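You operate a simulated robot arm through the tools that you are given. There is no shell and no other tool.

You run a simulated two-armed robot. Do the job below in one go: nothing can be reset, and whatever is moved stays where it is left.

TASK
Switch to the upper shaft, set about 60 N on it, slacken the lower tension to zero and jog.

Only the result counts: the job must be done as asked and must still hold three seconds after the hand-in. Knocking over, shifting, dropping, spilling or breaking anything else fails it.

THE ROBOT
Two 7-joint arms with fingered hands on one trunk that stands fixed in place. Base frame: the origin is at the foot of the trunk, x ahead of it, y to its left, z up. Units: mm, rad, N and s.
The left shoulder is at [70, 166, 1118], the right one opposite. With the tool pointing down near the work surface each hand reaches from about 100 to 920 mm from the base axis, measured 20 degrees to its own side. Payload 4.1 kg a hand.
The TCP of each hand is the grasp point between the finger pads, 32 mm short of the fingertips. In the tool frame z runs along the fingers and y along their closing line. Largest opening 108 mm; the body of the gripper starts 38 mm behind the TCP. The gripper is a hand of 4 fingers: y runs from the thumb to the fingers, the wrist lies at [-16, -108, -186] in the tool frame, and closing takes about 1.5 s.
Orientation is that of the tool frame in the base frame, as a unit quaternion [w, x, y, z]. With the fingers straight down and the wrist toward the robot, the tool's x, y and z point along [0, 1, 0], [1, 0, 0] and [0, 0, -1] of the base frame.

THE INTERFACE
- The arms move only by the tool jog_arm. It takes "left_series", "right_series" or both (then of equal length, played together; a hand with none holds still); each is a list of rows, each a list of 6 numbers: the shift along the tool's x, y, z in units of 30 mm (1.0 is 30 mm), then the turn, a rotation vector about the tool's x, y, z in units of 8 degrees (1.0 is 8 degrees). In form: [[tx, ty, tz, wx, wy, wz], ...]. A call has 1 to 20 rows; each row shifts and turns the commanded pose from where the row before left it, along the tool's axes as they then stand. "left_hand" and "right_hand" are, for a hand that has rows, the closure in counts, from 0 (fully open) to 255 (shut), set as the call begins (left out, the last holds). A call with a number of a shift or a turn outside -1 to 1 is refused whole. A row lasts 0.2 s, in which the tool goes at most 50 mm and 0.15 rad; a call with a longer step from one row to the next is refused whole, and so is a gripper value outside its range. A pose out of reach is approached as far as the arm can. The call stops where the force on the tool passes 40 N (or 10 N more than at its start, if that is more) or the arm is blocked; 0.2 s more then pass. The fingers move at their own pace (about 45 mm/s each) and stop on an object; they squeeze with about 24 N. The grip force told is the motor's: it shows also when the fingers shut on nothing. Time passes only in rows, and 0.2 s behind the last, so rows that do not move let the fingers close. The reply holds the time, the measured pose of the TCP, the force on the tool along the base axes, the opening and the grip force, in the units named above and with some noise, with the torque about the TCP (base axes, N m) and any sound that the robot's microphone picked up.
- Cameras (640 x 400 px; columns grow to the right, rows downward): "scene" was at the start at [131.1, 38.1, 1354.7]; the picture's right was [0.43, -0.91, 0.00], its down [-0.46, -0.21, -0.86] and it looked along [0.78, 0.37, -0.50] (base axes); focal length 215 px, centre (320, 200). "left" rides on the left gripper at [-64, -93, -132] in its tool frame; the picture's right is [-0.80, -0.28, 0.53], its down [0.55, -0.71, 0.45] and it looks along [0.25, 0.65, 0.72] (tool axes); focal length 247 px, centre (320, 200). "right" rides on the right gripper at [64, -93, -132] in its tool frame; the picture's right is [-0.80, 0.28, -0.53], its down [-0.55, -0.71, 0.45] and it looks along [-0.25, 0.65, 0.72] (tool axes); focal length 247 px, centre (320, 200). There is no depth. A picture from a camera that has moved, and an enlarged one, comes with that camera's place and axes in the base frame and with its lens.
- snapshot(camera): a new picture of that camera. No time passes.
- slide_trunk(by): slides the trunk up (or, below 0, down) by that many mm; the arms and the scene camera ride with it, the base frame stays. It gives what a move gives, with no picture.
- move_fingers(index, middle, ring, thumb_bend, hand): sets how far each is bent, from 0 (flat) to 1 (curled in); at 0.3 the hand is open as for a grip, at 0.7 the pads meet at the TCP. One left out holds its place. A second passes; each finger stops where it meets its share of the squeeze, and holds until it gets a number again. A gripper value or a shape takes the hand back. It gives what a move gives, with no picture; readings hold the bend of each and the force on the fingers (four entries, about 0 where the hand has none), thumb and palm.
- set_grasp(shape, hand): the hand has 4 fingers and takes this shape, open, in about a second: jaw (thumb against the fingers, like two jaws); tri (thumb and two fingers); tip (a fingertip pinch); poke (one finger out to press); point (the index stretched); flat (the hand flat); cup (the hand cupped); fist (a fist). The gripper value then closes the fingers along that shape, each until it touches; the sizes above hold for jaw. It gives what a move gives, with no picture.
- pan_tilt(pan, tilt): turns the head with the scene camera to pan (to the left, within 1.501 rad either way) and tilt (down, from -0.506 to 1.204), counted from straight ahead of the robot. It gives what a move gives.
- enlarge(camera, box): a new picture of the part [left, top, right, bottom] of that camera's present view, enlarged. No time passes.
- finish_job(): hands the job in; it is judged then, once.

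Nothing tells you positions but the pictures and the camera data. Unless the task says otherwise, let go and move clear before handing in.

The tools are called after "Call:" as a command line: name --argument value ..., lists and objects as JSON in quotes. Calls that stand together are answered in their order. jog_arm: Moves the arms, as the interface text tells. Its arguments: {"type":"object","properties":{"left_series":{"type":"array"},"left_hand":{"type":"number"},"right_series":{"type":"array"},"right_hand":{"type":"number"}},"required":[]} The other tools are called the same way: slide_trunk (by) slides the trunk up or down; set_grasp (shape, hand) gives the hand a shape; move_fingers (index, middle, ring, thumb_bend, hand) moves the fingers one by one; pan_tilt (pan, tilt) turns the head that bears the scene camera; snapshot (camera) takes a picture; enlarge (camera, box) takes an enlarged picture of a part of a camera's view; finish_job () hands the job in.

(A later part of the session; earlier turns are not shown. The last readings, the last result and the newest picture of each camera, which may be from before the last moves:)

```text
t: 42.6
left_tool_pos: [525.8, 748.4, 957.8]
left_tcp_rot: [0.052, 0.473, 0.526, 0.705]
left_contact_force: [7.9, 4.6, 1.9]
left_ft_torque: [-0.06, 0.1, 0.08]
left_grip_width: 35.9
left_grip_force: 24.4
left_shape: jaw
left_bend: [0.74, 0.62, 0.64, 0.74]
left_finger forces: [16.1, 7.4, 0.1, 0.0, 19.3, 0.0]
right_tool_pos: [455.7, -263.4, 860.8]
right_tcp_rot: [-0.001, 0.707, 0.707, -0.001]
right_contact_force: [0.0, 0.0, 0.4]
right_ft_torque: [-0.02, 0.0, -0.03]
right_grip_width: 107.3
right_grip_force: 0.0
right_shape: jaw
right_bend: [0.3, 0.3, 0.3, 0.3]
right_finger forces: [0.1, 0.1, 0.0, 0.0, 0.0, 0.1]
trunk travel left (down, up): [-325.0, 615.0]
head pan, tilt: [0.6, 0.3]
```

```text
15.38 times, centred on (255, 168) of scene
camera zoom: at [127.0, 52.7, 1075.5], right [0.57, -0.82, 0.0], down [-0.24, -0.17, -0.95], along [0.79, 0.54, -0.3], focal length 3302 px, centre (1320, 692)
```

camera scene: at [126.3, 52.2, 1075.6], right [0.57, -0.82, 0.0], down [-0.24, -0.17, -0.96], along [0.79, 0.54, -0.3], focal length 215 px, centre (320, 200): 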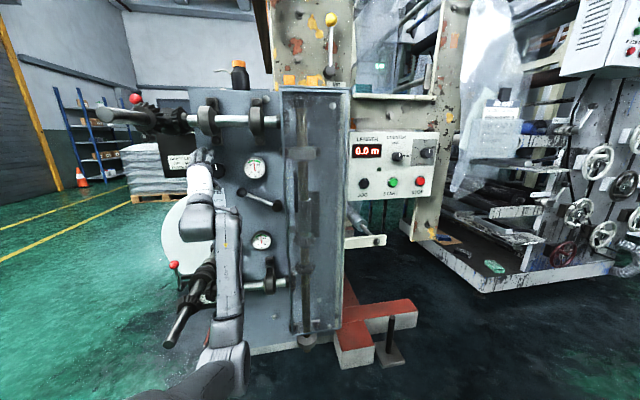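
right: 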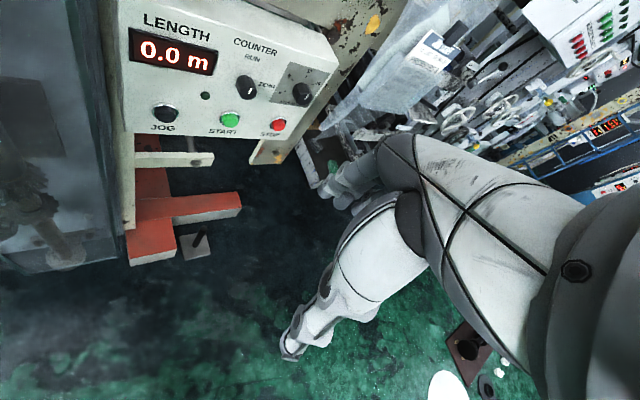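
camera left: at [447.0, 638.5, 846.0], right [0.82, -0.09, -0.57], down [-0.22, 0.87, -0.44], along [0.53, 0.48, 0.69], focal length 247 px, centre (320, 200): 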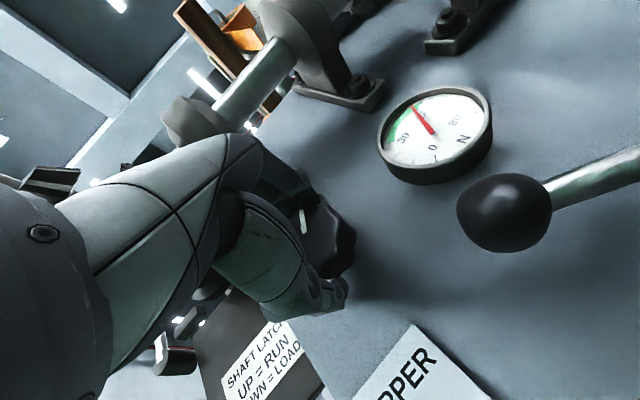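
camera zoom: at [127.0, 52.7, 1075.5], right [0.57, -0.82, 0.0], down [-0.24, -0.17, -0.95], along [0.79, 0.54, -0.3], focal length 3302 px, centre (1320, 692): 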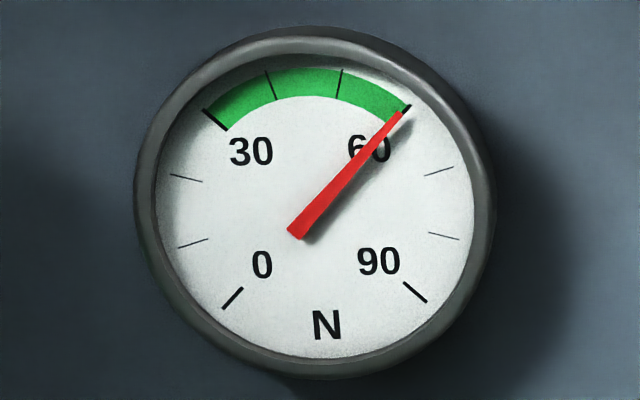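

The needle is right on the 60 N mark. I'll release and back straight out.

Call:
jog_arm --left_series '[[0, 0, 0, 0, 0, 0], [0, 0, 0, 0, 0, 0], [0, 0, 0, 0, 0, 0], [0, 0, 0, 0, 0, 0], [0, 0, 0, 0, 0, 0], [0, 0, 0, 0, 0, 0], [0, 0, -0.8, 0, 0, 0], [0, 0, -1, 0, 0, 0], [0, 0, -1, 0, 0, 0], [0, 0, -1, 0, 0, 0], [0, 0, -1, 0, 0, 0]]' --left_hand 0

Call:
enlarge --camera "scene" --box '[239, 155, 271, 181]'

Call:
snapshot --camera "scene"

Call:
snapshot --camera "left"

```text
t: 45.0
left_tool_pos: [420.4, 646.1, 959.1]
left_tcp_rot: [0.054, 0.472, 0.526, 0.705]
left_contact_force: [-0.5, 1.3, 0.0]
left_ft_torque: [0.0, -0.02, 0.03]
left_grip_width: 107.7
left_grip_force: 0.0
left_shape: jaw
left_bend: [0.3, 0.3, 0.3, 0.3]
left_finger forces: [0.0, 0.0, 0.1, 0.1, 0.1, 0.0]
right_tool_pos: [455.4, -263.4, 860.6]
right_tcp_rot: [0.0, 0.707, 0.707, 0.0]
right_contact_force: [0.6, -0.6, 0.2]
right_ft_torque: [0.0, -0.01, 0.0]
right_grip_width: 107.4
right_grip_force: 0.0
right_shape: jaw
right_bend: [0.3, 0.3, 0.3, 0.3]
right_finger forces: [0.1, 0.0, 0.1, 0.1, 0.0, 0.0]
trunk travel left (down, up): [-325.0, 615.0]
head pan, tilt: [0.6, 0.3]
```

```text
15.38 times, centred on (255, 168) of scene
camera zoom: at [125.9, 52.2, 1075.7], right [0.57, -0.82, 0.0], down [-0.24, -0.17, -0.96], along [0.79, 0.54, -0.3], focal length 3302 px, centre (1320, 692)
```

zoom: 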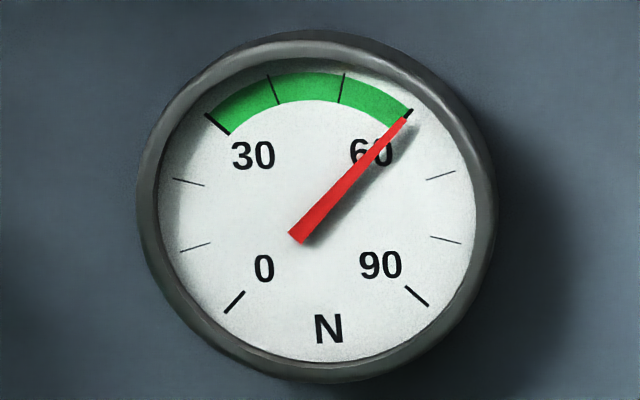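

```text
taken
camera scene: at [125.9, 52.2, 1075.7], right [0.57, -0.82, 0.0], down [-0.24, -0.17, -0.96], along [0.79, 0.54, -0.3], focal length 215 px, centre (320, 200)
```

scene: 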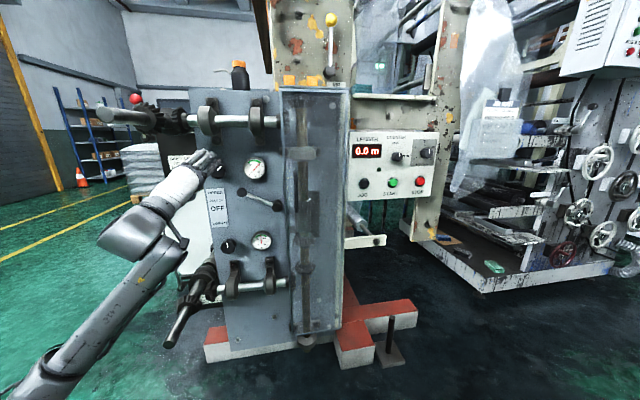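

```text
taken
camera left: at [322.0, 558.4, 844.8], right [0.7, 0.04, -0.71], down [-0.28, 0.93, -0.22], along [0.66, 0.35, 0.67], focal length 247 px, centre (320, 200)
```

left: 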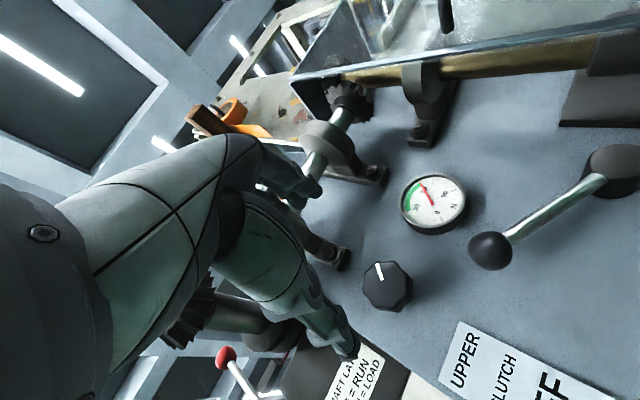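

The upper gauge holds at 60 N. For the lower knob I'll first roll the hand back upright and shift it right, then lower the trunk so the arm clears the lower spindle.

Call:
jog_arm --left_series '[[0, 0, -0.3, 0, 0, -1], [0, 0, 0, 0, 0, -1], [0, 0, 0, 0, 0, -1], [0, 0, 0, 0, 0, -1], [0, 0, 0, 0, 0, -1], [0, 0, 0, 0, 0, -0.9], [-0.7, 0, 0, 0, 0, 0], [-0.7, 0, 0, 0, 0, 0]]'

Call:
snapshot --camera "scene"

```text
t: 46.8
left_tool_pos: [442.8, 611.7, 965.8]
left_tcp_rot: [0.33, 0.221, 0.672, 0.625]
left_contact_force: [0.5, -0.4, 0.2]
left_ft_torque: [-0.02, 0.02, 0.04]
left_grip_width: 107.5
left_grip_force: 0.1
left_shape: jaw
left_bend: [0.3, 0.3, 0.3, 0.3]
left_finger forces: [0.0, 0.0, 0.0, 0.0, 0.1, 0.0]
right_tool_pos: [454.9, -263.9, 861.2]
right_tcp_rot: [0.0, 0.707, 0.707, 0.0]
right_contact_force: [-0.7, 0.5, 0.3]
right_ft_torque: [0.0, 0.02, -0.02]
right_grip_width: 107.6
right_grip_force: 0.0
right_shape: jaw
right_bend: [0.3, 0.3, 0.3, 0.3]
right_finger forces: [0.1, 0.1, 0.0, 0.0, 0.1, 0.0]
trunk travel left (down, up): [-325.0, 615.0]
head pan, tilt: [0.6, 0.3]
```

```text
taken
camera scene: at [126.4, 52.1, 1075.6], right [0.57, -0.82, 0.0], down [-0.24, -0.17, -0.96], along [0.79, 0.54, -0.3], focal length 215 px, centre (320, 200)
```

scene: 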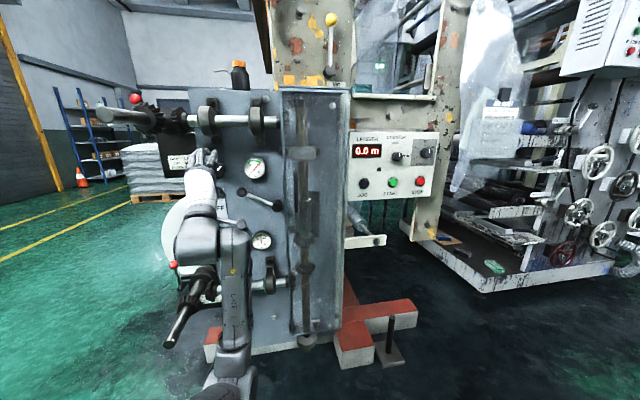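

Clear of both spindles. Lowering the trunk in two steps.

Call:
slide_trunk --by -150

Call:
snapshot --camera "scene"

```text
t: 48.6
left_tool_pos: [443.2, 610.5, 814.1]
left_tcp_rot: [0.33, 0.222, 0.672, 0.625]
left_contact_force: [0.5, 0.3, -1.0]
left_ft_torque: [0.01, 0.04, -0.01]
left_grip_width: 107.6
left_grip_force: 0.1
left_shape: jaw
left_bend: [0.3, 0.3, 0.3, 0.3]
left_finger forces: [0.1, 0.0, 0.0, 0.0, 0.0, 0.0]
right_tool_pos: [454.8, -263.7, 711.7]
right_tcp_rot: [0.0, 0.707, 0.707, -0.001]
right_contact_force: [-0.4, 0.4, 0.4]
right_ft_torque: [0.01, -0.02, 0.01]
right_grip_width: 107.6
right_grip_force: 0.0
right_shape: jaw
right_bend: [0.3, 0.3, 0.3, 0.3]
right_finger forces: [0.0, 0.0, 0.1, 0.0, 0.0, 0.0]
trunk travel left (down, up): [-175.0, 765.0]
head pan, tilt: [0.6, 0.3]
```

```text
taken
camera scene: at [126.1, 52.3, 925.7], right [0.57, -0.82, 0.0], down [-0.24, -0.17, -0.96], along [0.79, 0.54, -0.3], focal length 215 px, centre (320, 200)
```

scene: 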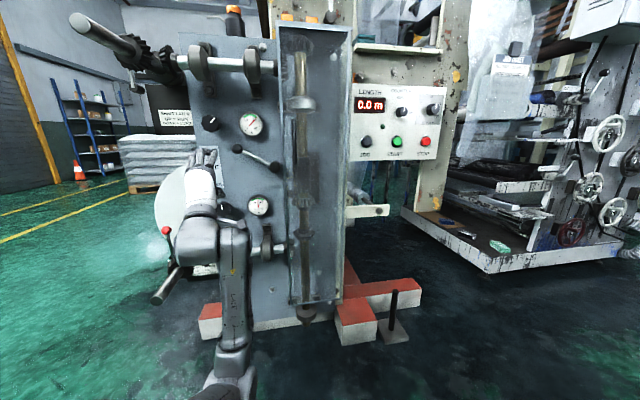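

Call:
slide_trunk --by -160

Call:
snapshot --camera "scene"

Call:
snapshot --camera "left"

```text
t: 50.4
left_tool_pos: [442.5, 611.5, 654.9]
left_tcp_rot: [0.331, 0.221, 0.672, 0.625]
left_contact_force: [0.5, 0.2, 0.2]
left_ft_torque: [-0.01, 0.01, 0.0]
left_grip_width: 108.0
left_grip_force: 0.1
left_shape: jaw
left_bend: [0.3, 0.3, 0.3, 0.3]
left_finger forces: [0.1, 0.0, 0.1, 0.0, 0.1, 0.1]
right_tool_pos: [455.4, -262.7, 551.3]
right_tcp_rot: [0.0, 0.707, 0.707, 0.0]
right_contact_force: [-0.3, 0.4, 1.1]
right_ft_torque: [-0.02, -0.03, 0.02]
right_grip_width: 107.7
right_grip_force: 0.1
right_shape: jaw
right_bend: [0.3, 0.3, 0.3, 0.3]
right_finger forces: [0.0, 0.0, 0.0, 0.0, 0.0, 0.1]
trunk travel left (down, up): [-15.0, 925.0]
head pan, tilt: [0.6, 0.3]
```

```text
taken
camera scene: at [126.1, 52.3, 765.7], right [0.57, -0.82, 0.0], down [-0.24, -0.17, -0.96], along [0.79, 0.54, -0.3], focal length 215 px, centre (320, 200)
```

scene: 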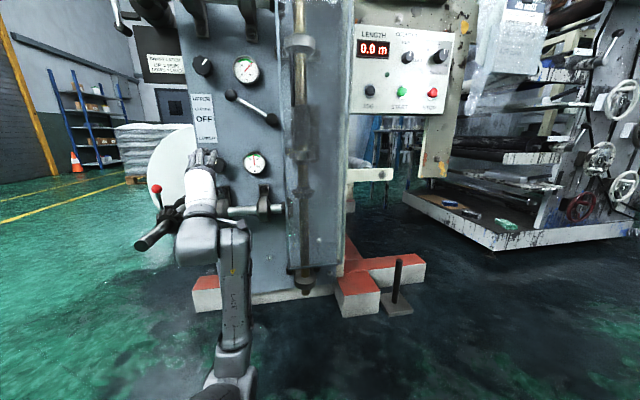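

```text
taken
camera left: at [402.3, 462.2, 573.2], right [0.96, -0.23, -0.15], down [0.03, 0.62, -0.79], along [0.27, 0.75, 0.6], focal length 247 px, centre (320, 200)
```

left: 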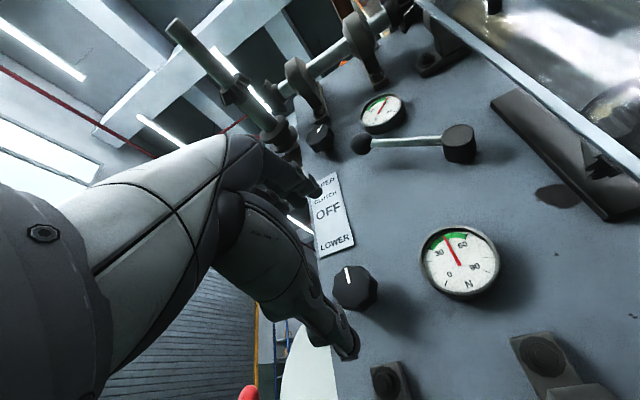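

Call:
enlarge --camera "left" --box '[310, 200, 520, 331]'

Call:
enlarge --camera "scene" --box '[180, 120, 308, 200]'

```text
3.05 times, centred on (415, 266) of left
camera zoom: at [402.3, 462.2, 573.2], right [0.96, -0.23, -0.15], down [0.03, 0.62, -0.79], along [0.27, 0.75, 0.6], focal length 753 px, centre (30, 0)
```

zoom: 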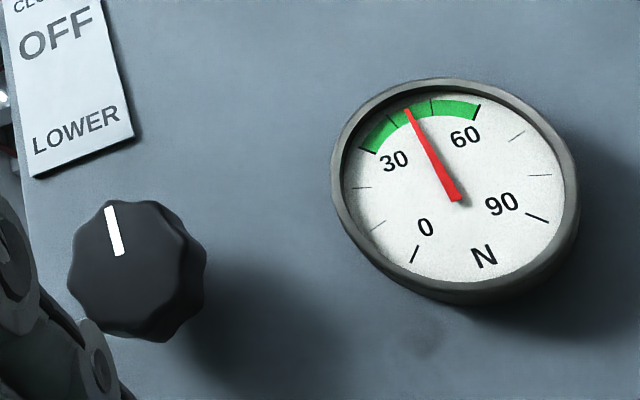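

```text
5.00 times, centred on (244, 160) of scene
camera zoom: at [126.1, 52.3, 765.7], right [0.57, -0.82, 0.0], down [-0.24, -0.17, -0.96], along [0.79, 0.54, -0.3], focal length 1073 px, centre (700, 400)
```

zoom: 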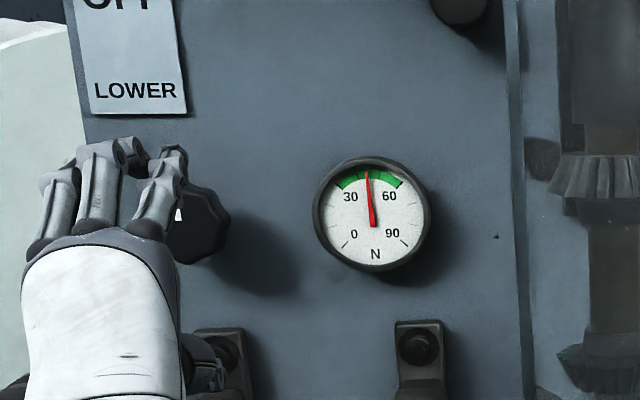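

The lower knob is at about a −179, z 667 and the gauge reads about 43 N. I'll align on it and approach to just short of grasp depth.

Call:
jog_arm --left_series '[[0.71, 0.33, 0, 0, 0, 0], [0.71, 0.33, 0, 0, 0, 0], [0, 0, 0.9, 0, 0, 0], [0, 0, 0.9, 0, 0, 0], [0, 0, 0.9, 0, 0, 0]]'

Call:
snapshot --camera "scene"

Call:
snapshot --camera "left"

```text
t: 51.6
left_tool_pos: [469.6, 699.7, 667.9]
left_tcp_rot: [0.33, 0.222, 0.672, 0.625]
left_contact_force: [0.0, 0.2, 0.3]
left_ft_torque: [0.0, 0.03, 0.02]
left_grip_width: 107.9
left_grip_force: 0.2
left_shape: jaw
left_bend: [0.3, 0.3, 0.3, 0.3]
left_finger forces: [0.0, 0.0, 0.1, 0.1, 0.0, 0.0]
right_tool_pos: [455.9, -264.1, 551.0]
right_tcp_rot: [0.0, 0.707, 0.708, 0.0]
right_contact_force: [0.2, -0.6, 0.5]
right_ft_torque: [0.01, -0.03, 0.01]
right_grip_width: 107.5
right_grip_force: 0.1
right_shape: jaw
right_bend: [0.3, 0.3, 0.3, 0.3]
right_finger forces: [0.0, 0.0, 0.1, 0.0, 0.0, 0.1]
trunk travel left (down, up): [-15.0, 925.0]
head pan, tilt: [0.6, 0.3]
```

```text
taken
camera scene: at [126.1, 52.3, 765.6], right [0.57, -0.82, 0.0], down [-0.24, -0.17, -0.96], along [0.79, 0.54, -0.3], focal length 215 px, centre (320, 200)
```

scene: 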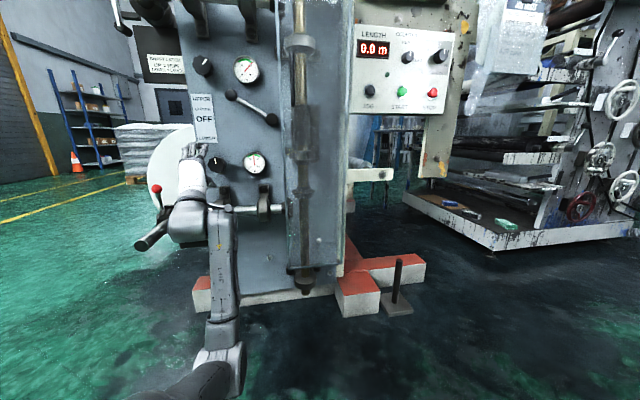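

```text
taken
camera left: at [429.8, 552.0, 586.0], right [0.96, -0.23, -0.15], down [0.03, 0.62, -0.79], along [0.27, 0.75, 0.6], focal length 247 px, centre (320, 200)
```

left: 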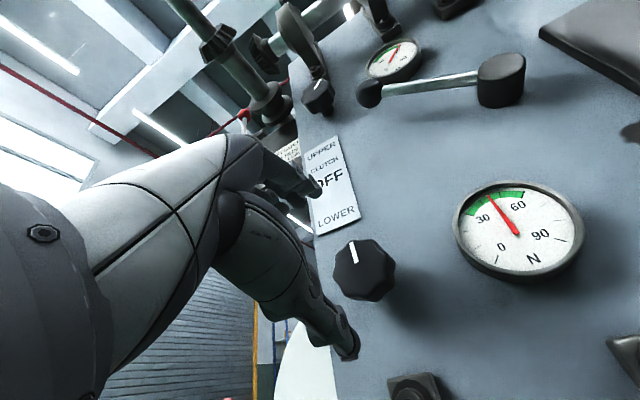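

Well aligned. Final advance and close on the lower knob.

Call:
jog_arm --left_series '[[0, 0, 0.85, 0, 0, 0], [0, 0, 0.85, 0, 0, 0], [0, 0, 0.75, 0, 0, 0]]'

Call:
jog_arm --left_series '[[0, 0, 0, 0, 0, 0], [0, 0, 0, 0, 0, 0], [0, 0, 0, 0, 0, 0], [0, 0, 0, 0, 0, 0], [0, 0, 0, 0, 0, 0], [0, 0, 0, 0, 0, 0], [0, 0, 0, 0, 0, 0]]' --left_hand 255

Call:
snapshot --camera "left"

```text
t: 52.4
left_tool_pos: [522.2, 749.3, 668.3]
left_tcp_rot: [0.331, 0.221, 0.672, 0.625]
left_contact_force: [-0.1, -0.3, 0.3]
left_ft_torque: [0.01, 0.0, -0.02]
left_grip_width: 107.6
left_grip_force: 0.0
left_shape: jaw
left_bend: [0.3, 0.3, 0.3, 0.3]
left_finger forces: [0.0, 0.0, 0.0, 0.1, 0.1, 0.0]
right_tool_pos: [454.6, -263.5, 551.0]
right_tcp_rot: [0.0, 0.707, 0.708, 0.0]
right_contact_force: [-1.0, 0.2, 0.5]
right_ft_torque: [0.0, 0.02, -0.02]
right_grip_width: 107.9
right_grip_force: 0.0
right_shape: jaw
right_bend: [0.3, 0.3, 0.3, 0.3]
right_finger forces: [0.1, 0.1, 0.0, 0.0, 0.0, 0.1]
trunk travel left (down, up): [-15.0, 925.0]
head pan, tilt: [0.6, 0.3]
```

```text
t: 54.0
left_tool_pos: [522.7, 749.3, 665.2]
left_tcp_rot: [0.33, 0.222, 0.673, 0.624]
left_contact_force: [4.6, 7.7, -1.8]
left_ft_torque: [-0.03, 0.08, 0.01]
left_grip_width: 34.9
left_grip_force: 23.4
left_shape: jaw
left_bend: [0.74, 0.62, 0.63, 0.74]
left_finger forces: [13.0, 6.0, 0.0, 0.0, 21.5, 0.0]
right_tool_pos: [455.6, -262.9, 550.4]
right_tcp_rot: [0.0, 0.706, 0.708, -0.001]
right_contact_force: [0.1, -0.2, 0.4]
right_ft_torque: [0.01, 0.01, 0.02]
right_grip_width: 107.6
right_grip_force: 0.0
right_shape: jaw
right_bend: [0.3, 0.3, 0.3, 0.3]
right_finger forces: [0.0, 0.0, 0.1, 0.0, 0.1, 0.0]
trunk travel left (down, up): [-15.0, 925.0]
head pan, tilt: [0.6, 0.3]
```

```text
taken
camera left: at [482.7, 600.6, 584.1], right [0.96, -0.23, -0.15], down [0.03, 0.61, -0.79], along [0.27, 0.75, 0.6], focal length 247 px, centre (320, 200)
```

left: 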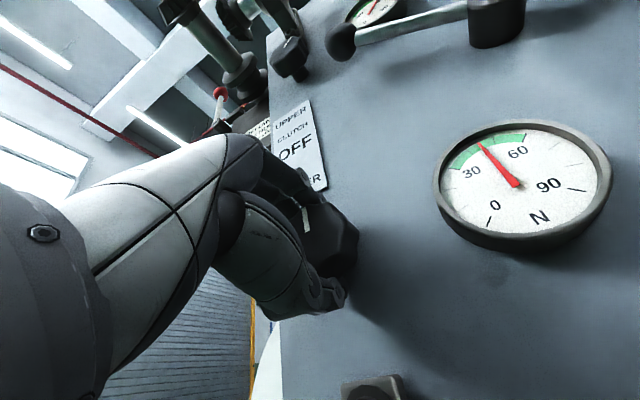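

Gripped. I'll turn counter-clockwise in batches and watch both the gauge and the arm.

Call:
jog_arm --left_series '[[0, 0, 0, 0, 0, -1], [0, 0, 0, 0, 0, -1], [0, 0, 0, 0, 0, -1], [0, 0, 0, 0, 0, -1]]'

Call:
snapshot --camera "scene"

Call:
enlarge --camera "scene" --box '[180, 120, 308, 200]'

```text
t: 55.0
left_tool_pos: [522.9, 750.5, 664.9]
left_tcp_rot: [0.49, 0.027, 0.708, 0.509]
left_contact_force: [1.2, -3.4, -11.6]
left_ft_torque: [-0.14, 0.26, -0.17]
left_grip_width: 35.4
left_grip_force: 23.9
left_shape: jaw
left_bend: [0.74, 0.64, 0.63, 0.73]
left_finger forces: [10.1, 3.8, 0.0, 0.1, 23.6, 0.1]
right_tool_pos: [456.3, -262.5, 551.4]
right_tcp_rot: [0.0, 0.707, 0.708, -0.001]
right_contact_force: [0.3, 0.4, -0.5]
right_ft_torque: [0.02, 0.01, 0.01]
right_grip_width: 107.8
right_grip_force: 0.0
right_shape: jaw
right_bend: [0.3, 0.3, 0.3, 0.3]
right_finger forces: [0.0, 0.0, 0.0, 0.0, 0.1, 0.0]
trunk travel left (down, up): [-15.0, 925.0]
head pan, tilt: [0.6, 0.3]
```

```text
taken
camera scene: at [126.9, 53.0, 765.3], right [0.57, -0.82, 0.0], down [-0.25, -0.17, -0.95], along [0.79, 0.54, -0.3], focal length 215 px, centre (320, 200)
```

scene: 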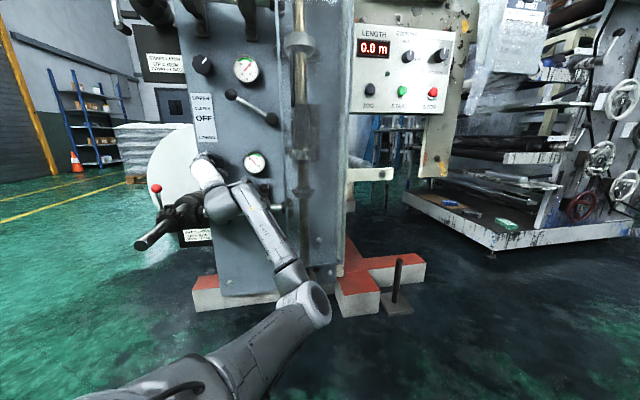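

```text
5.00 times, centred on (244, 160) of scene
camera zoom: at [126.9, 53.0, 765.3], right [0.57, -0.82, 0.0], down [-0.25, -0.17, -0.95], along [0.79, 0.54, -0.3], focal length 1073 px, centre (700, 400)
```

zoom: 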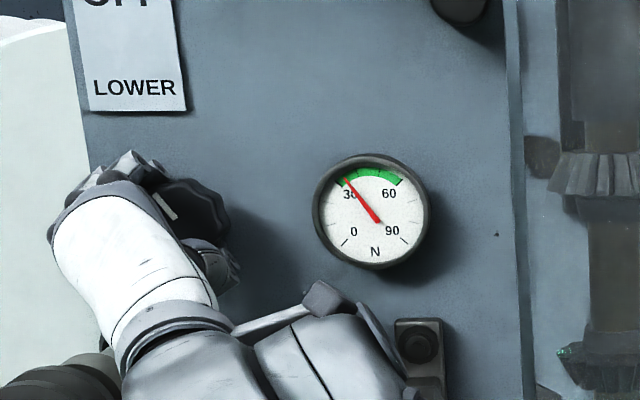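

Gauge is down to about 33 N. Continuing.

Call:
jog_arm --left_series '[[0, 0, 0, 0, 0, -1], [0, 0, 0, 0, 0, -1], [0, 0, 0, 0, 0, -1]]'

Call:
snapshot --camera "scene"

Call:
enlarge --camera "scene" --box '[180, 120, 308, 200]'

```text
t: 55.8
left_tool_pos: [524.4, 750.8, 663.5]
left_tcp_rot: [0.585, -0.12, 0.698, 0.394]
left_contact_force: [4.4, -5.8, -14.6]
left_ft_torque: [-0.11, 0.23, -0.3]
left_grip_width: 35.8
left_grip_force: 24.0
left_shape: jaw
left_bend: [0.74, 0.65, 0.63, 0.73]
left_finger forces: [9.5, 4.2, 0.0, 0.0, 24.3, 0.0]
right_tool_pos: [456.0, -263.6, 551.2]
right_tcp_rot: [0.0, 0.706, 0.708, -0.001]
right_contact_force: [0.2, 0.6, -0.1]
right_ft_torque: [-0.01, -0.02, 0.01]
right_grip_width: 107.6
right_grip_force: 0.0
right_shape: jaw
right_bend: [0.3, 0.3, 0.3, 0.3]
right_finger forces: [0.0, 0.0, 0.0, 0.0, 0.0, 0.0]
trunk travel left (down, up): [-15.0, 925.0]
head pan, tilt: [0.6, 0.3]
```

```text
taken
camera scene: at [127.5, 53.2, 765.2], right [0.57, -0.82, 0.0], down [-0.25, -0.17, -0.95], along [0.79, 0.54, -0.3], focal length 215 px, centre (320, 200)
```

scene: 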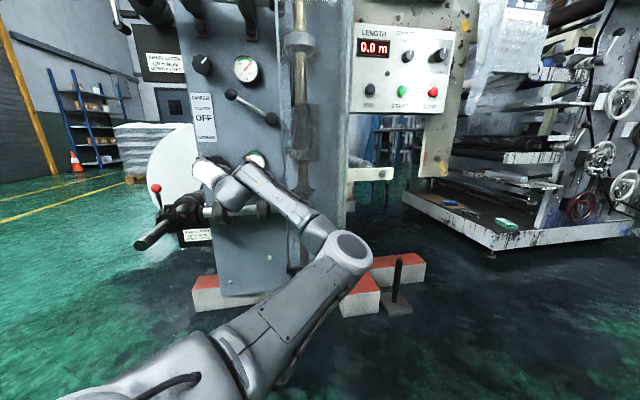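

```text
5.00 times, centred on (244, 160) of scene
camera zoom: at [127.5, 53.2, 765.2], right [0.57, -0.82, 0.0], down [-0.25, -0.17, -0.95], along [0.79, 0.54, -0.3], focal length 1073 px, centre (700, 400)
```

zoom: 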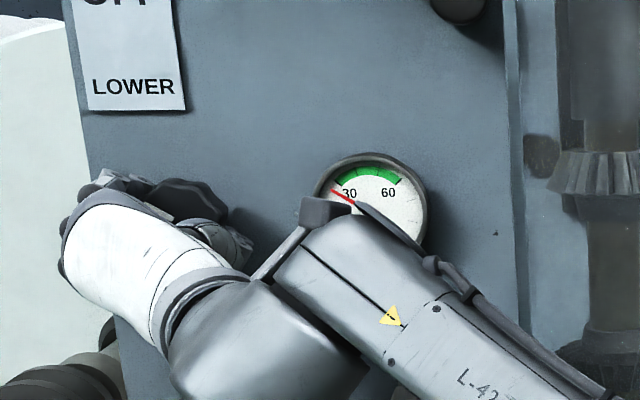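

About 25 N now. I'll release, back off, roll back and regrasp for the rest, about 75°.

Call:
jog_arm --left_series '[[0, 0, 0, 0, 0, 0], [0, 0, 0, 0, 0, 0], [0, 0, 0, 0, 0, 0], [0, 0, 0, 0, 0, 0], [0, 0, 0, 0, 0, 0], [0, 0, 0, 0, 0, 0], [0, 0, -0.6, 0, 0, 0], [0, 0, -0.6, 0, 0, 0]]' --left_hand 0

Call:
jog_arm --left_series '[[0, 0, 0, 0, 0, 1], [0, 0, 0, 0, 0, 1], [0, 0, 0, 0, 0, 1], [0, 0, 0, 0, 0, 1], [0, 0, 0, 0, 0, 1], [0, 0, 0, 0, 0, 1], [0, 0, 0, 0, 0, 1], [0, 0, 0, 0, 0, 0.5]]'

Call:
snapshot --camera "scene"

Call:
snapshot --camera "left"

```text
t: 57.6
left_tool_pos: [496.2, 724.9, 667.8]
left_tcp_rot: [0.585, -0.119, 0.697, 0.397]
left_contact_force: [0.3, 0.2, -0.1]
left_ft_torque: [-0.02, 0.02, -0.01]
left_grip_width: 107.6
left_grip_force: 0.0
left_shape: jaw
left_bend: [0.3, 0.3, 0.3, 0.3]
left_finger forces: [0.0, 0.1, 0.0, 0.0, 0.1, 0.1]
right_tool_pos: [455.6, -263.2, 550.5]
right_tcp_rot: [0.0, 0.707, 0.708, 0.0]
right_contact_force: [-0.7, 0.1, -0.5]
right_ft_torque: [-0.02, 0.03, 0.01]
right_grip_width: 107.8
right_grip_force: 0.1
right_shape: jaw
right_bend: [0.3, 0.3, 0.3, 0.3]
right_finger forces: [0.0, 0.1, 0.0, 0.0, 0.0, 0.0]
trunk travel left (down, up): [-15.0, 925.0]
head pan, tilt: [0.6, 0.3]
```

```text
t: 59.4
left_tool_pos: [495.9, 725.4, 666.3]
left_tcp_rot: [0.308, 0.246, 0.663, 0.637]
left_contact_force: [0.5, 0.8, 0.4]
left_ft_torque: [0.02, -0.06, 0.0]
left_grip_width: 107.5
left_grip_force: 0.1
left_shape: jaw
left_bend: [0.3, 0.3, 0.3, 0.3]
left_finger forces: [0.1, 0.0, 0.0, 0.0, 0.0, 0.0]
right_tool_pos: [455.0, -263.3, 551.1]
right_tcp_rot: [0.0, 0.707, 0.708, 0.0]
right_contact_force: [0.8, 0.6, -0.6]
right_ft_torque: [-0.03, 0.0, 0.0]
right_grip_width: 107.5
right_grip_force: 0.1
right_shape: jaw
right_bend: [0.3, 0.3, 0.3, 0.3]
right_finger forces: [0.0, 0.0, 0.0, 0.1, 0.1, 0.1]
trunk travel left (down, up): [-15.0, 925.0]
head pan, tilt: [0.6, 0.3]
```

```text
taken
camera scene: at [126.2, 52.3, 765.7], right [0.57, -0.82, 0.0], down [-0.24, -0.17, -0.96], along [0.79, 0.54, -0.3], focal length 215 px, centre (320, 200)
```

scene: 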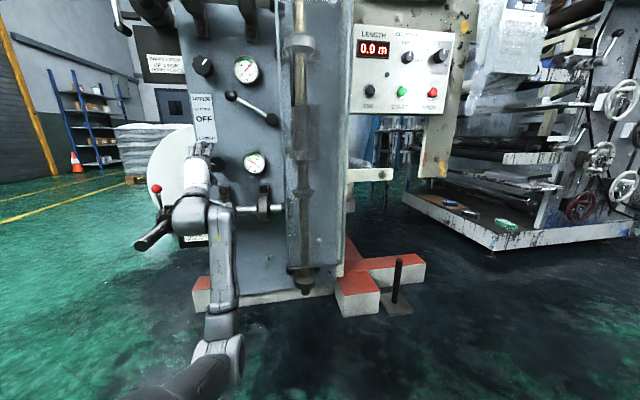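

```text
taken
camera left: at [452.2, 581.4, 580.0], right [0.95, -0.22, -0.21], down [-0.01, 0.66, -0.75], along [0.3, 0.72, 0.62], focal length 247 px, centre (320, 200)
```

left: 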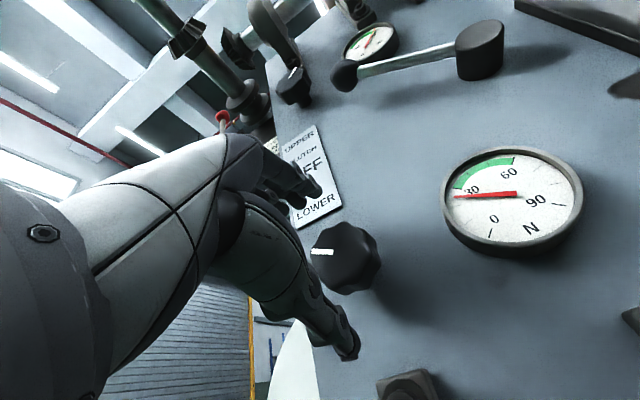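

Call:
jog_arm --left_series '[[0, 0, 0.62, 0, 0, 0], [0, 0, 0.6, 0, 0, 0]]'

Call:
jog_arm --left_series '[[0, 0, 0, 0, 0, 0], [0, 0, 0, 0, 0, 0], [0, 0, 0, 0, 0, 0], [0, 0, 0, 0, 0, 0], [0, 0, 0, 0, 0, 0], [0, 0, 0, 0, 0, 0], [0, 0, 0, 0, 0, 0], [0, 0, 0, 0, 0, -1], [0, 0, 0, 0, 0, -1], [0, 0, 0, 0, 0, -1], [0, 0, 0, 0, 0, -1]]' --left_hand 255

Call:
snapshot --camera "scene"

Call:
enlarge --camera "scene" --box '[236, 149, 272, 178]'

Call:
snapshot --camera "left"

```text
t: 60.0
left_tool_pos: [523.4, 752.7, 666.7]
left_tcp_rot: [0.308, 0.245, 0.663, 0.637]
left_contact_force: [0.8, 0.0, -0.4]
left_ft_torque: [0.02, 0.01, -0.02]
left_grip_width: 107.6
left_grip_force: 0.1
left_shape: jaw
left_bend: [0.3, 0.3, 0.3, 0.3]
left_finger forces: [0.1, 0.1, 0.0, 0.0, 0.0, 0.1]
right_tool_pos: [455.1, -263.0, 550.2]
right_tcp_rot: [0.0, 0.707, 0.707, 0.001]
right_contact_force: [0.7, 0.3, -0.6]
right_ft_torque: [-0.03, -0.01, -0.02]
right_grip_width: 107.5
right_grip_force: 0.1
right_shape: jaw
right_bend: [0.3, 0.3, 0.3, 0.3]
right_finger forces: [0.1, 0.0, 0.0, 0.0, 0.0, 0.0]
trunk travel left (down, up): [-15.0, 925.0]
head pan, tilt: [0.6, 0.3]
```

```text
t: 62.4
left_tool_pos: [524.3, 752.5, 663.2]
left_tcp_rot: [0.471, 0.053, 0.706, 0.525]
left_contact_force: [7.8, 2.8, -11.0]
left_ft_torque: [0.0, 0.12, 0.0]
left_grip_width: 32.9
left_grip_force: 24.1
left_shape: jaw
left_bend: [0.74, 0.72, 0.65, 0.74]
left_finger forces: [10.8, 5.2, 0.0, 0.1, 26.2, 0.1]
right_tool_pos: [455.7, -262.2, 550.1]
right_tcp_rot: [0.0, 0.706, 0.708, -0.001]
right_contact_force: [-0.1, 0.9, 0.0]
right_ft_torque: [0.03, 0.0, -0.04]
right_grip_width: 107.6
right_grip_force: 0.1
right_shape: jaw
right_bend: [0.3, 0.3, 0.3, 0.3]
right_finger forces: [0.0, 0.0, 0.1, 0.0, 0.0, 0.0]
trunk travel left (down, up): [-15.0, 925.0]
head pan, tilt: [0.6, 0.3]
```

```text
taken
camera scene: at [127.3, 53.4, 765.2], right [0.57, -0.82, 0.0], down [-0.25, -0.17, -0.95], along [0.79, 0.54, -0.3], focal length 215 px, centre (320, 200)
```

scene: 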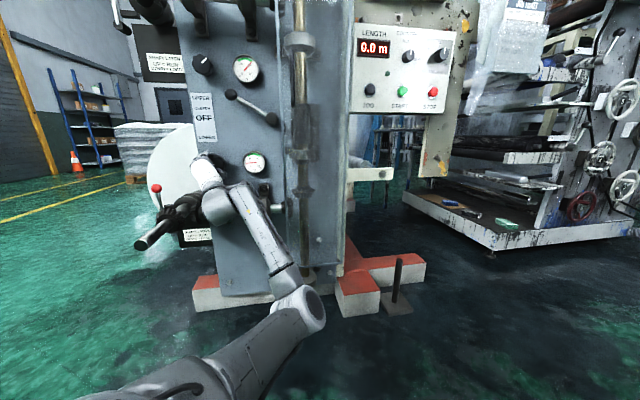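

```text
13.79 times, centred on (254, 164) of scene
camera zoom: at [127.3, 53.4, 765.2], right [0.57, -0.82, 0.0], down [-0.25, -0.17, -0.95], along [0.79, 0.54, -0.3], focal length 2961 px, centre (1230, 703)
```

zoom: 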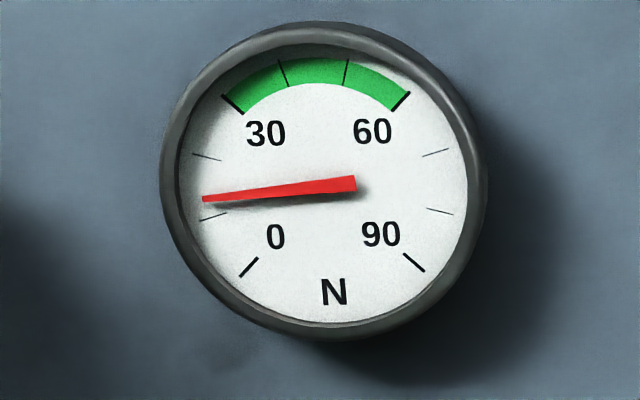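

```text
taken
camera left: at [504.3, 582.6, 629.5], right [0.94, -0.21, 0.26], down [0.32, 0.31, -0.9], along [0.11, 0.93, 0.36], focal length 247 px, centre (320, 200)
```

left: 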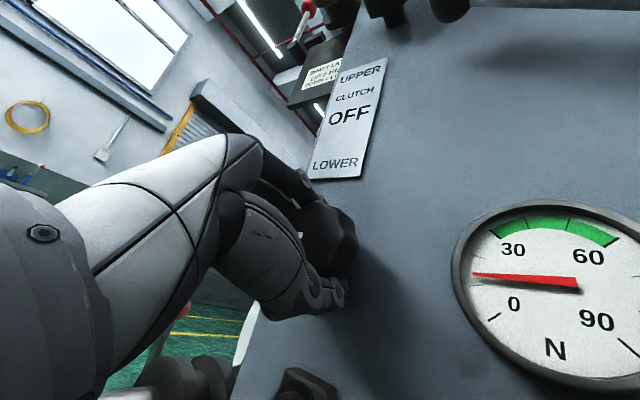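

About 13 N left, roughly 38°. Continuing toward the zero stop.

Call:
jog_arm --left_series '[[0, 0, 0, 0, 0, -1], [0, 0, 0, 0, 0, -1], [0, 0, 0, 0, 0, -1], [0, 0, 0, 0, 0, -1], [0, 0, 0, 0, 0, -0.7]]'

Call:
snapshot --camera "scene"

Call:
snapshot --camera "left"

```text
t: 63.6
left_tool_pos: [525.5, 752.1, 662.9]
left_tcp_rot: [0.615, -0.179, 0.686, 0.345]
left_contact_force: [9.8, -1.7, -23.5]
left_ft_torque: [-0.07, 0.31, -0.11]
left_grip_width: 33.6
left_grip_force: 24.3
left_shape: jaw
left_bend: [0.75, 0.72, 0.65, 0.73]
left_finger forces: [8.7, 6.6, 0.1, 0.0, 28.0, 0.0]
right_tool_pos: [456.1, -262.4, 549.8]
right_tcp_rot: [-0.001, 0.706, 0.708, -0.002]
right_contact_force: [0.6, 0.1, -0.5]
right_ft_torque: [0.02, -0.01, 0.02]
right_grip_width: 107.5
right_grip_force: 0.1
right_shape: jaw
right_bend: [0.3, 0.3, 0.3, 0.3]
right_finger forces: [0.0, 0.0, 0.1, 0.1, 0.1, 0.0]
trunk travel left (down, up): [-15.0, 925.0]
head pan, tilt: [0.6, 0.3]
```

```text
taken
camera scene: at [128.3, 53.9, 764.9], right [0.56, -0.83, 0.0], down [-0.25, -0.17, -0.95], along [0.79, 0.54, -0.3], focal length 215 px, centre (320, 200)
```

scene: 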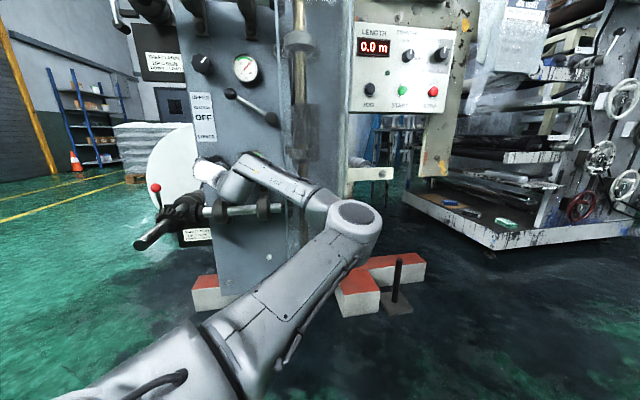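

```text
taken
camera left: at [504.2, 583.9, 701.1], right [0.72, 0.03, 0.7], down [0.7, -0.08, -0.71], along [0.04, 1.0, -0.08], focal length 247 px, centre (320, 200)
```

left: 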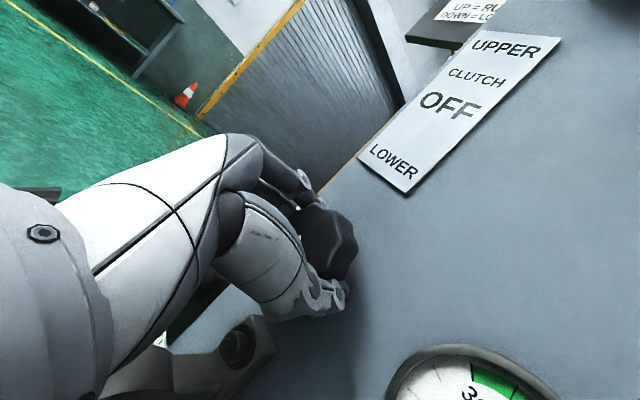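

The forearm hides the gauge, so I'll release and back off to check the reading.

Call:
jog_arm --left_series '[[0, 0, 0, 0, 0, 0], [0, 0, 0, 0, 0, 0], [0, 0, 0, 0, 0, 0], [0, 0, 0, 0, 0, 0], [0, 0, 0, 0, 0, 0], [0, 0, 0, 0, 0, 0], [0, 0, -0.6, 0, 0, 0], [0, 0, -0.6, 0, 0, 0]]' --left_hand 0

Call:
jog_arm --left_series '[[0, 0, 0, 0, 0, 1], [0, 0, 0, 0, 0, 1], [0, 0, 0, 0, 0, 1], [0, 0, 0, 0, 0, 1], [0, 0, 0, 0, 0, 1], [0, 0, 0, 0, 0, 1], [0, 0, 0, 0, 0, 1]]'

Call:
snapshot --camera "scene"

Call:
enlarge --camera "scene" --box '[236, 149, 272, 178]'

Call:
snapshot --camera "left"

```text
t: 65.4
left_tool_pos: [497.2, 726.1, 669.1]
left_tcp_rot: [0.617, -0.176, 0.684, 0.346]
left_contact_force: [-0.3, 0.2, -0.6]
left_ft_torque: [0.0, -0.01, 0.01]
left_grip_width: 107.2
left_grip_force: 0.0
left_shape: jaw
left_bend: [0.3, 0.3, 0.3, 0.3]
left_finger forces: [0.0, 0.0, 0.1, 0.0, 0.0, 0.0]
right_tool_pos: [455.1, -262.5, 550.6]
right_tcp_rot: [0.0, 0.706, 0.708, 0.0]
right_contact_force: [0.2, -0.4, -0.3]
right_ft_torque: [-0.01, -0.01, 0.01]
right_grip_width: 107.5
right_grip_force: 0.0
right_shape: jaw
right_bend: [0.3, 0.3, 0.3, 0.3]
right_finger forces: [0.0, 0.0, 0.0, 0.1, 0.0, 0.0]
trunk travel left (down, up): [-15.0, 925.0]
head pan, tilt: [0.6, 0.3]
```

```text
t: 67.0
left_tool_pos: [498.5, 725.2, 666.6]
left_tcp_rot: [0.382, 0.166, 0.688, 0.595]
left_contact_force: [-0.5, -0.7, -0.4]
left_ft_torque: [0.02, 0.04, 0.03]
left_grip_width: 107.6
left_grip_force: 0.0
left_shape: jaw
left_bend: [0.3, 0.3, 0.3, 0.3]
left_finger forces: [0.0, 0.1, 0.0, 0.0, 0.0, 0.1]
right_tool_pos: [454.5, -264.2, 551.7]
right_tcp_rot: [0.0, 0.706, 0.708, 0.001]
right_contact_force: [-0.4, 0.3, -0.1]
right_ft_torque: [0.01, -0.01, 0.02]
right_grip_width: 107.6
right_grip_force: 0.1
right_shape: jaw
right_bend: [0.3, 0.3, 0.3, 0.3]
right_finger forces: [0.1, 0.1, 0.0, 0.0, 0.0, 0.0]
trunk travel left (down, up): [-15.0, 925.0]
head pan, tilt: [0.6, 0.3]
```

```text
taken
camera scene: at [126.3, 52.1, 765.7], right [0.56, -0.83, 0.0], down [-0.24, -0.17, -0.96], along [0.79, 0.54, -0.3], focal length 215 px, centre (320, 200)
```

scene: 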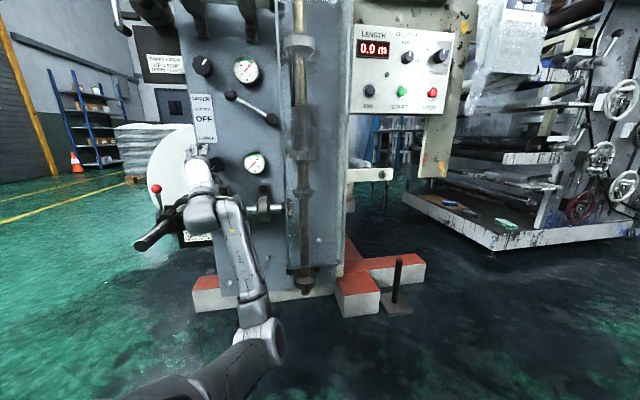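

```text
13.79 times, centred on (254, 164) of scene
camera zoom: at [126.3, 52.1, 765.7], right [0.56, -0.83, 0.0], down [-0.24, -0.17, -0.96], along [0.79, 0.54, -0.3], focal length 2961 px, centre (1230, 703)
```

zoom: 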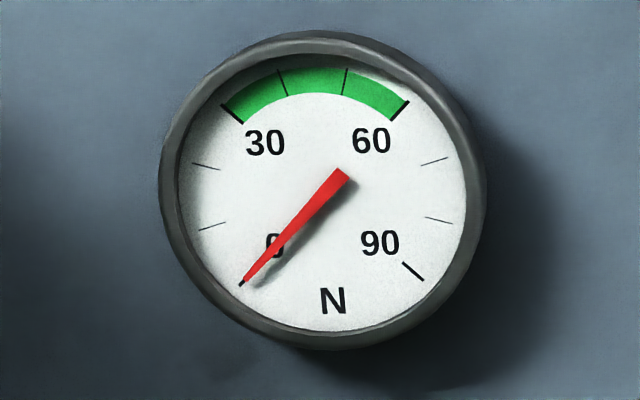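

```text
taken
camera left: at [465.9, 567.8, 599.8], right [0.97, -0.24, -0.01], down [0.12, 0.52, -0.85], along [0.21, 0.82, 0.53], focal length 247 px, centre (320, 200)
```

left: 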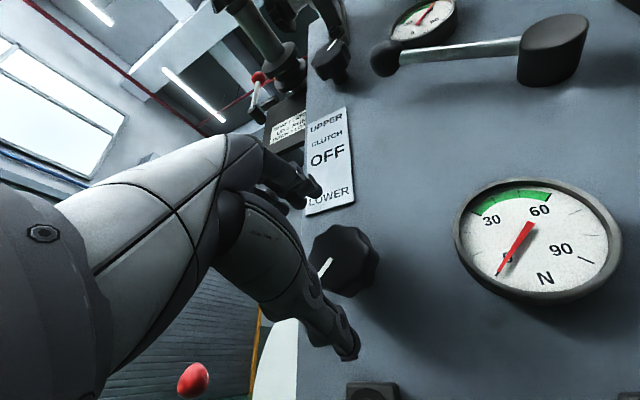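

The lower gauge is exactly at 0 and the clutch is still at UPPER. JOG triangulates to about a 334, d 861, z 900. I'll back out, straighten the hand and shift right, then raise the trunk.

Call:
jog_arm --left_series '[[0, 0, -0.8, 0, 0, 0], [0, 0, -1, 0, 0, 0], [0, 0, -1, 0, 0, 0], [0, 0, -1, 0, 0, 0], [0, 0, -1, 0, 0, 0], [0, 0, -0.5, 0, 0, 0.7], [0, 0, 0, 0, 0, 1], [-0.8, 0, 0, 0, 0, 0.7], [-0.8, 0, 0, 0, 0, 0], [-0.8, 0, 0, 0, 0, 0]]'

Call:
snapshot --camera "scene"

Call:
snapshot --camera "left"

```text
t: 69.2
left_tool_pos: [433.5, 563.3, 668.5]
left_tcp_rot: [0.277, 0.277, 0.651, 0.651]
left_contact_force: [0.4, 0.4, 0.5]
left_ft_torque: [-0.01, 0.02, -0.02]
left_grip_width: 107.7
left_grip_force: 0.0
left_shape: jaw
left_bend: [0.3, 0.3, 0.3, 0.3]
left_finger forces: [0.1, 0.0, 0.1, 0.0, 0.1, 0.0]
right_tool_pos: [455.4, -263.8, 551.0]
right_tcp_rot: [-0.001, 0.706, 0.708, 0.0]
right_contact_force: [0.1, 0.0, 0.2]
right_ft_torque: [-0.04, -0.01, -0.02]
right_grip_width: 107.7
right_grip_force: 0.1
right_shape: jaw
right_bend: [0.3, 0.3, 0.3, 0.3]
right_finger forces: [0.0, 0.0, 0.1, 0.0, 0.0, 0.0]
trunk travel left (down, up): [-15.0, 925.0]
head pan, tilt: [0.6, 0.3]
```

```text
taken
camera scene: at [126.0, 52.4, 765.7], right [0.57, -0.82, 0.0], down [-0.24, -0.17, -0.96], along [0.79, 0.54, -0.3], focal length 215 px, centre (320, 200)
```

scene: 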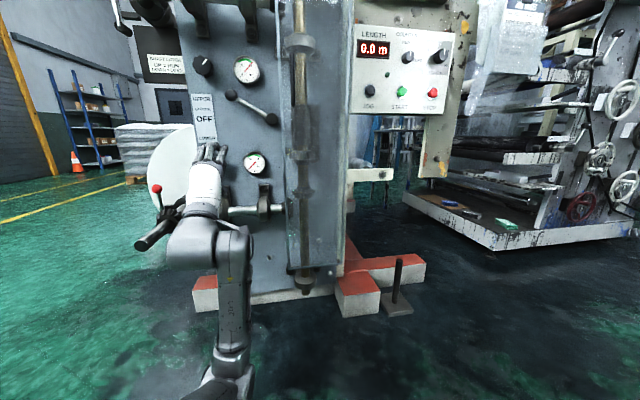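

```text
taken
camera left: at [382.6, 426.1, 575.0], right [0.94, -0.21, -0.28], down [-0.06, 0.71, -0.71], along [0.35, 0.68, 0.65], focal length 247 px, centre (320, 200)
```

left: 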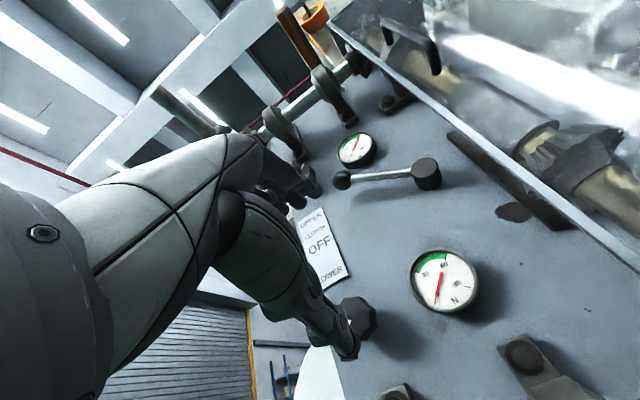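

Backed out cleanly. Raising the trunk to bring the hand to JOG height.

Call:
slide_trunk --by 260

Call:
set_grasp --hand "left" --shape "poke"

Call:
snapshot --camera "scene"

Call:
snapshot --camera "left"

```text
t: 71.9
left_tool_pos: [433.8, 563.9, 930.7]
left_tcp_rot: [0.277, 0.277, 0.651, 0.651]
left_contact_force: [0.0, 0.0, -0.6]
left_ft_torque: [0.0, 0.01, -0.04]
left_grip_width: 107.5
left_grip_force: 0.0
left_shape: jaw
left_bend: [0.3, 0.3, 0.3, 0.3]
left_finger forces: [0.0, 0.0, 0.1, 0.1, 0.1, 0.2]
right_tool_pos: [454.9, -263.8, 810.3]
right_tcp_rot: [-0.001, 0.706, 0.708, 0.0]
right_contact_force: [0.5, 0.7, -0.3]
right_ft_torque: [-0.01, 0.0, -0.01]
right_grip_width: 107.7
right_grip_force: 0.0
right_shape: jaw
right_bend: [0.3, 0.3, 0.3, 0.3]
right_finger forces: [0.0, 0.0, 0.0, 0.0, 0.1, 0.0]
trunk travel left (down, up): [-275.0, 665.0]
head pan, tilt: [0.6, 0.3]
```

```text
t: 72.8
left_tool_pos: [434.0, 563.6, 929.5]
left_tcp_rot: [0.277, 0.277, 0.65, 0.651]
left_contact_force: [-0.2, 0.0, 0.3]
left_ft_torque: [-0.03, -0.02, -0.03]
left_grip_width: 0.0
left_grip_force: 0.1
left_shape: poke
left_bend: [0.7, 0.7, 0.99, 1.0]
left_finger forces: [0.0, 0.0, 0.0, 0.0, 0.0, 0.1]
right_tool_pos: [456.2, -263.4, 811.6]
right_tcp_rot: [0.0, 0.707, 0.708, 0.0]
right_contact_force: [0.1, -0.7, 0.4]
right_ft_torque: [0.02, 0.01, -0.03]
right_grip_width: 107.6
right_grip_force: 0.2
right_shape: jaw
right_bend: [0.3, 0.3, 0.3, 0.3]
right_finger forces: [0.0, 0.1, 0.0, 0.1, 0.0, 0.0]
trunk travel left (down, up): [-275.0, 665.0]
head pan, tilt: [0.6, 0.3]
```

```text
taken
camera scene: at [126.2, 52.3, 1025.7], right [0.57, -0.82, 0.0], down [-0.24, -0.17, -0.96], along [0.79, 0.54, -0.3], focal length 215 px, centre (320, 200)
```

scene: 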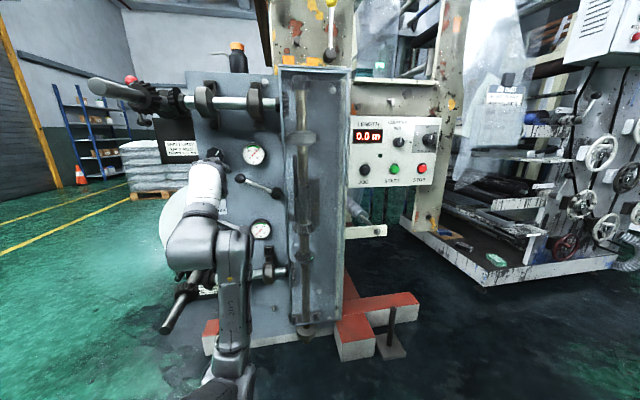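

```text
taken
camera left: at [382.9, 425.9, 835.1], right [0.94, -0.21, -0.28], down [-0.06, 0.71, -0.71], along [0.35, 0.68, 0.65], focal length 247 px, centre (320, 200)
```

left: 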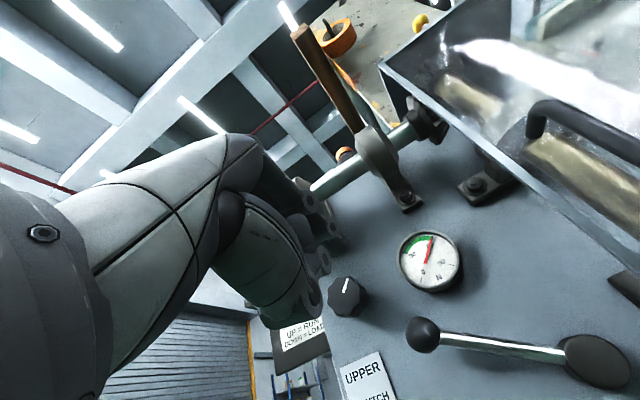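

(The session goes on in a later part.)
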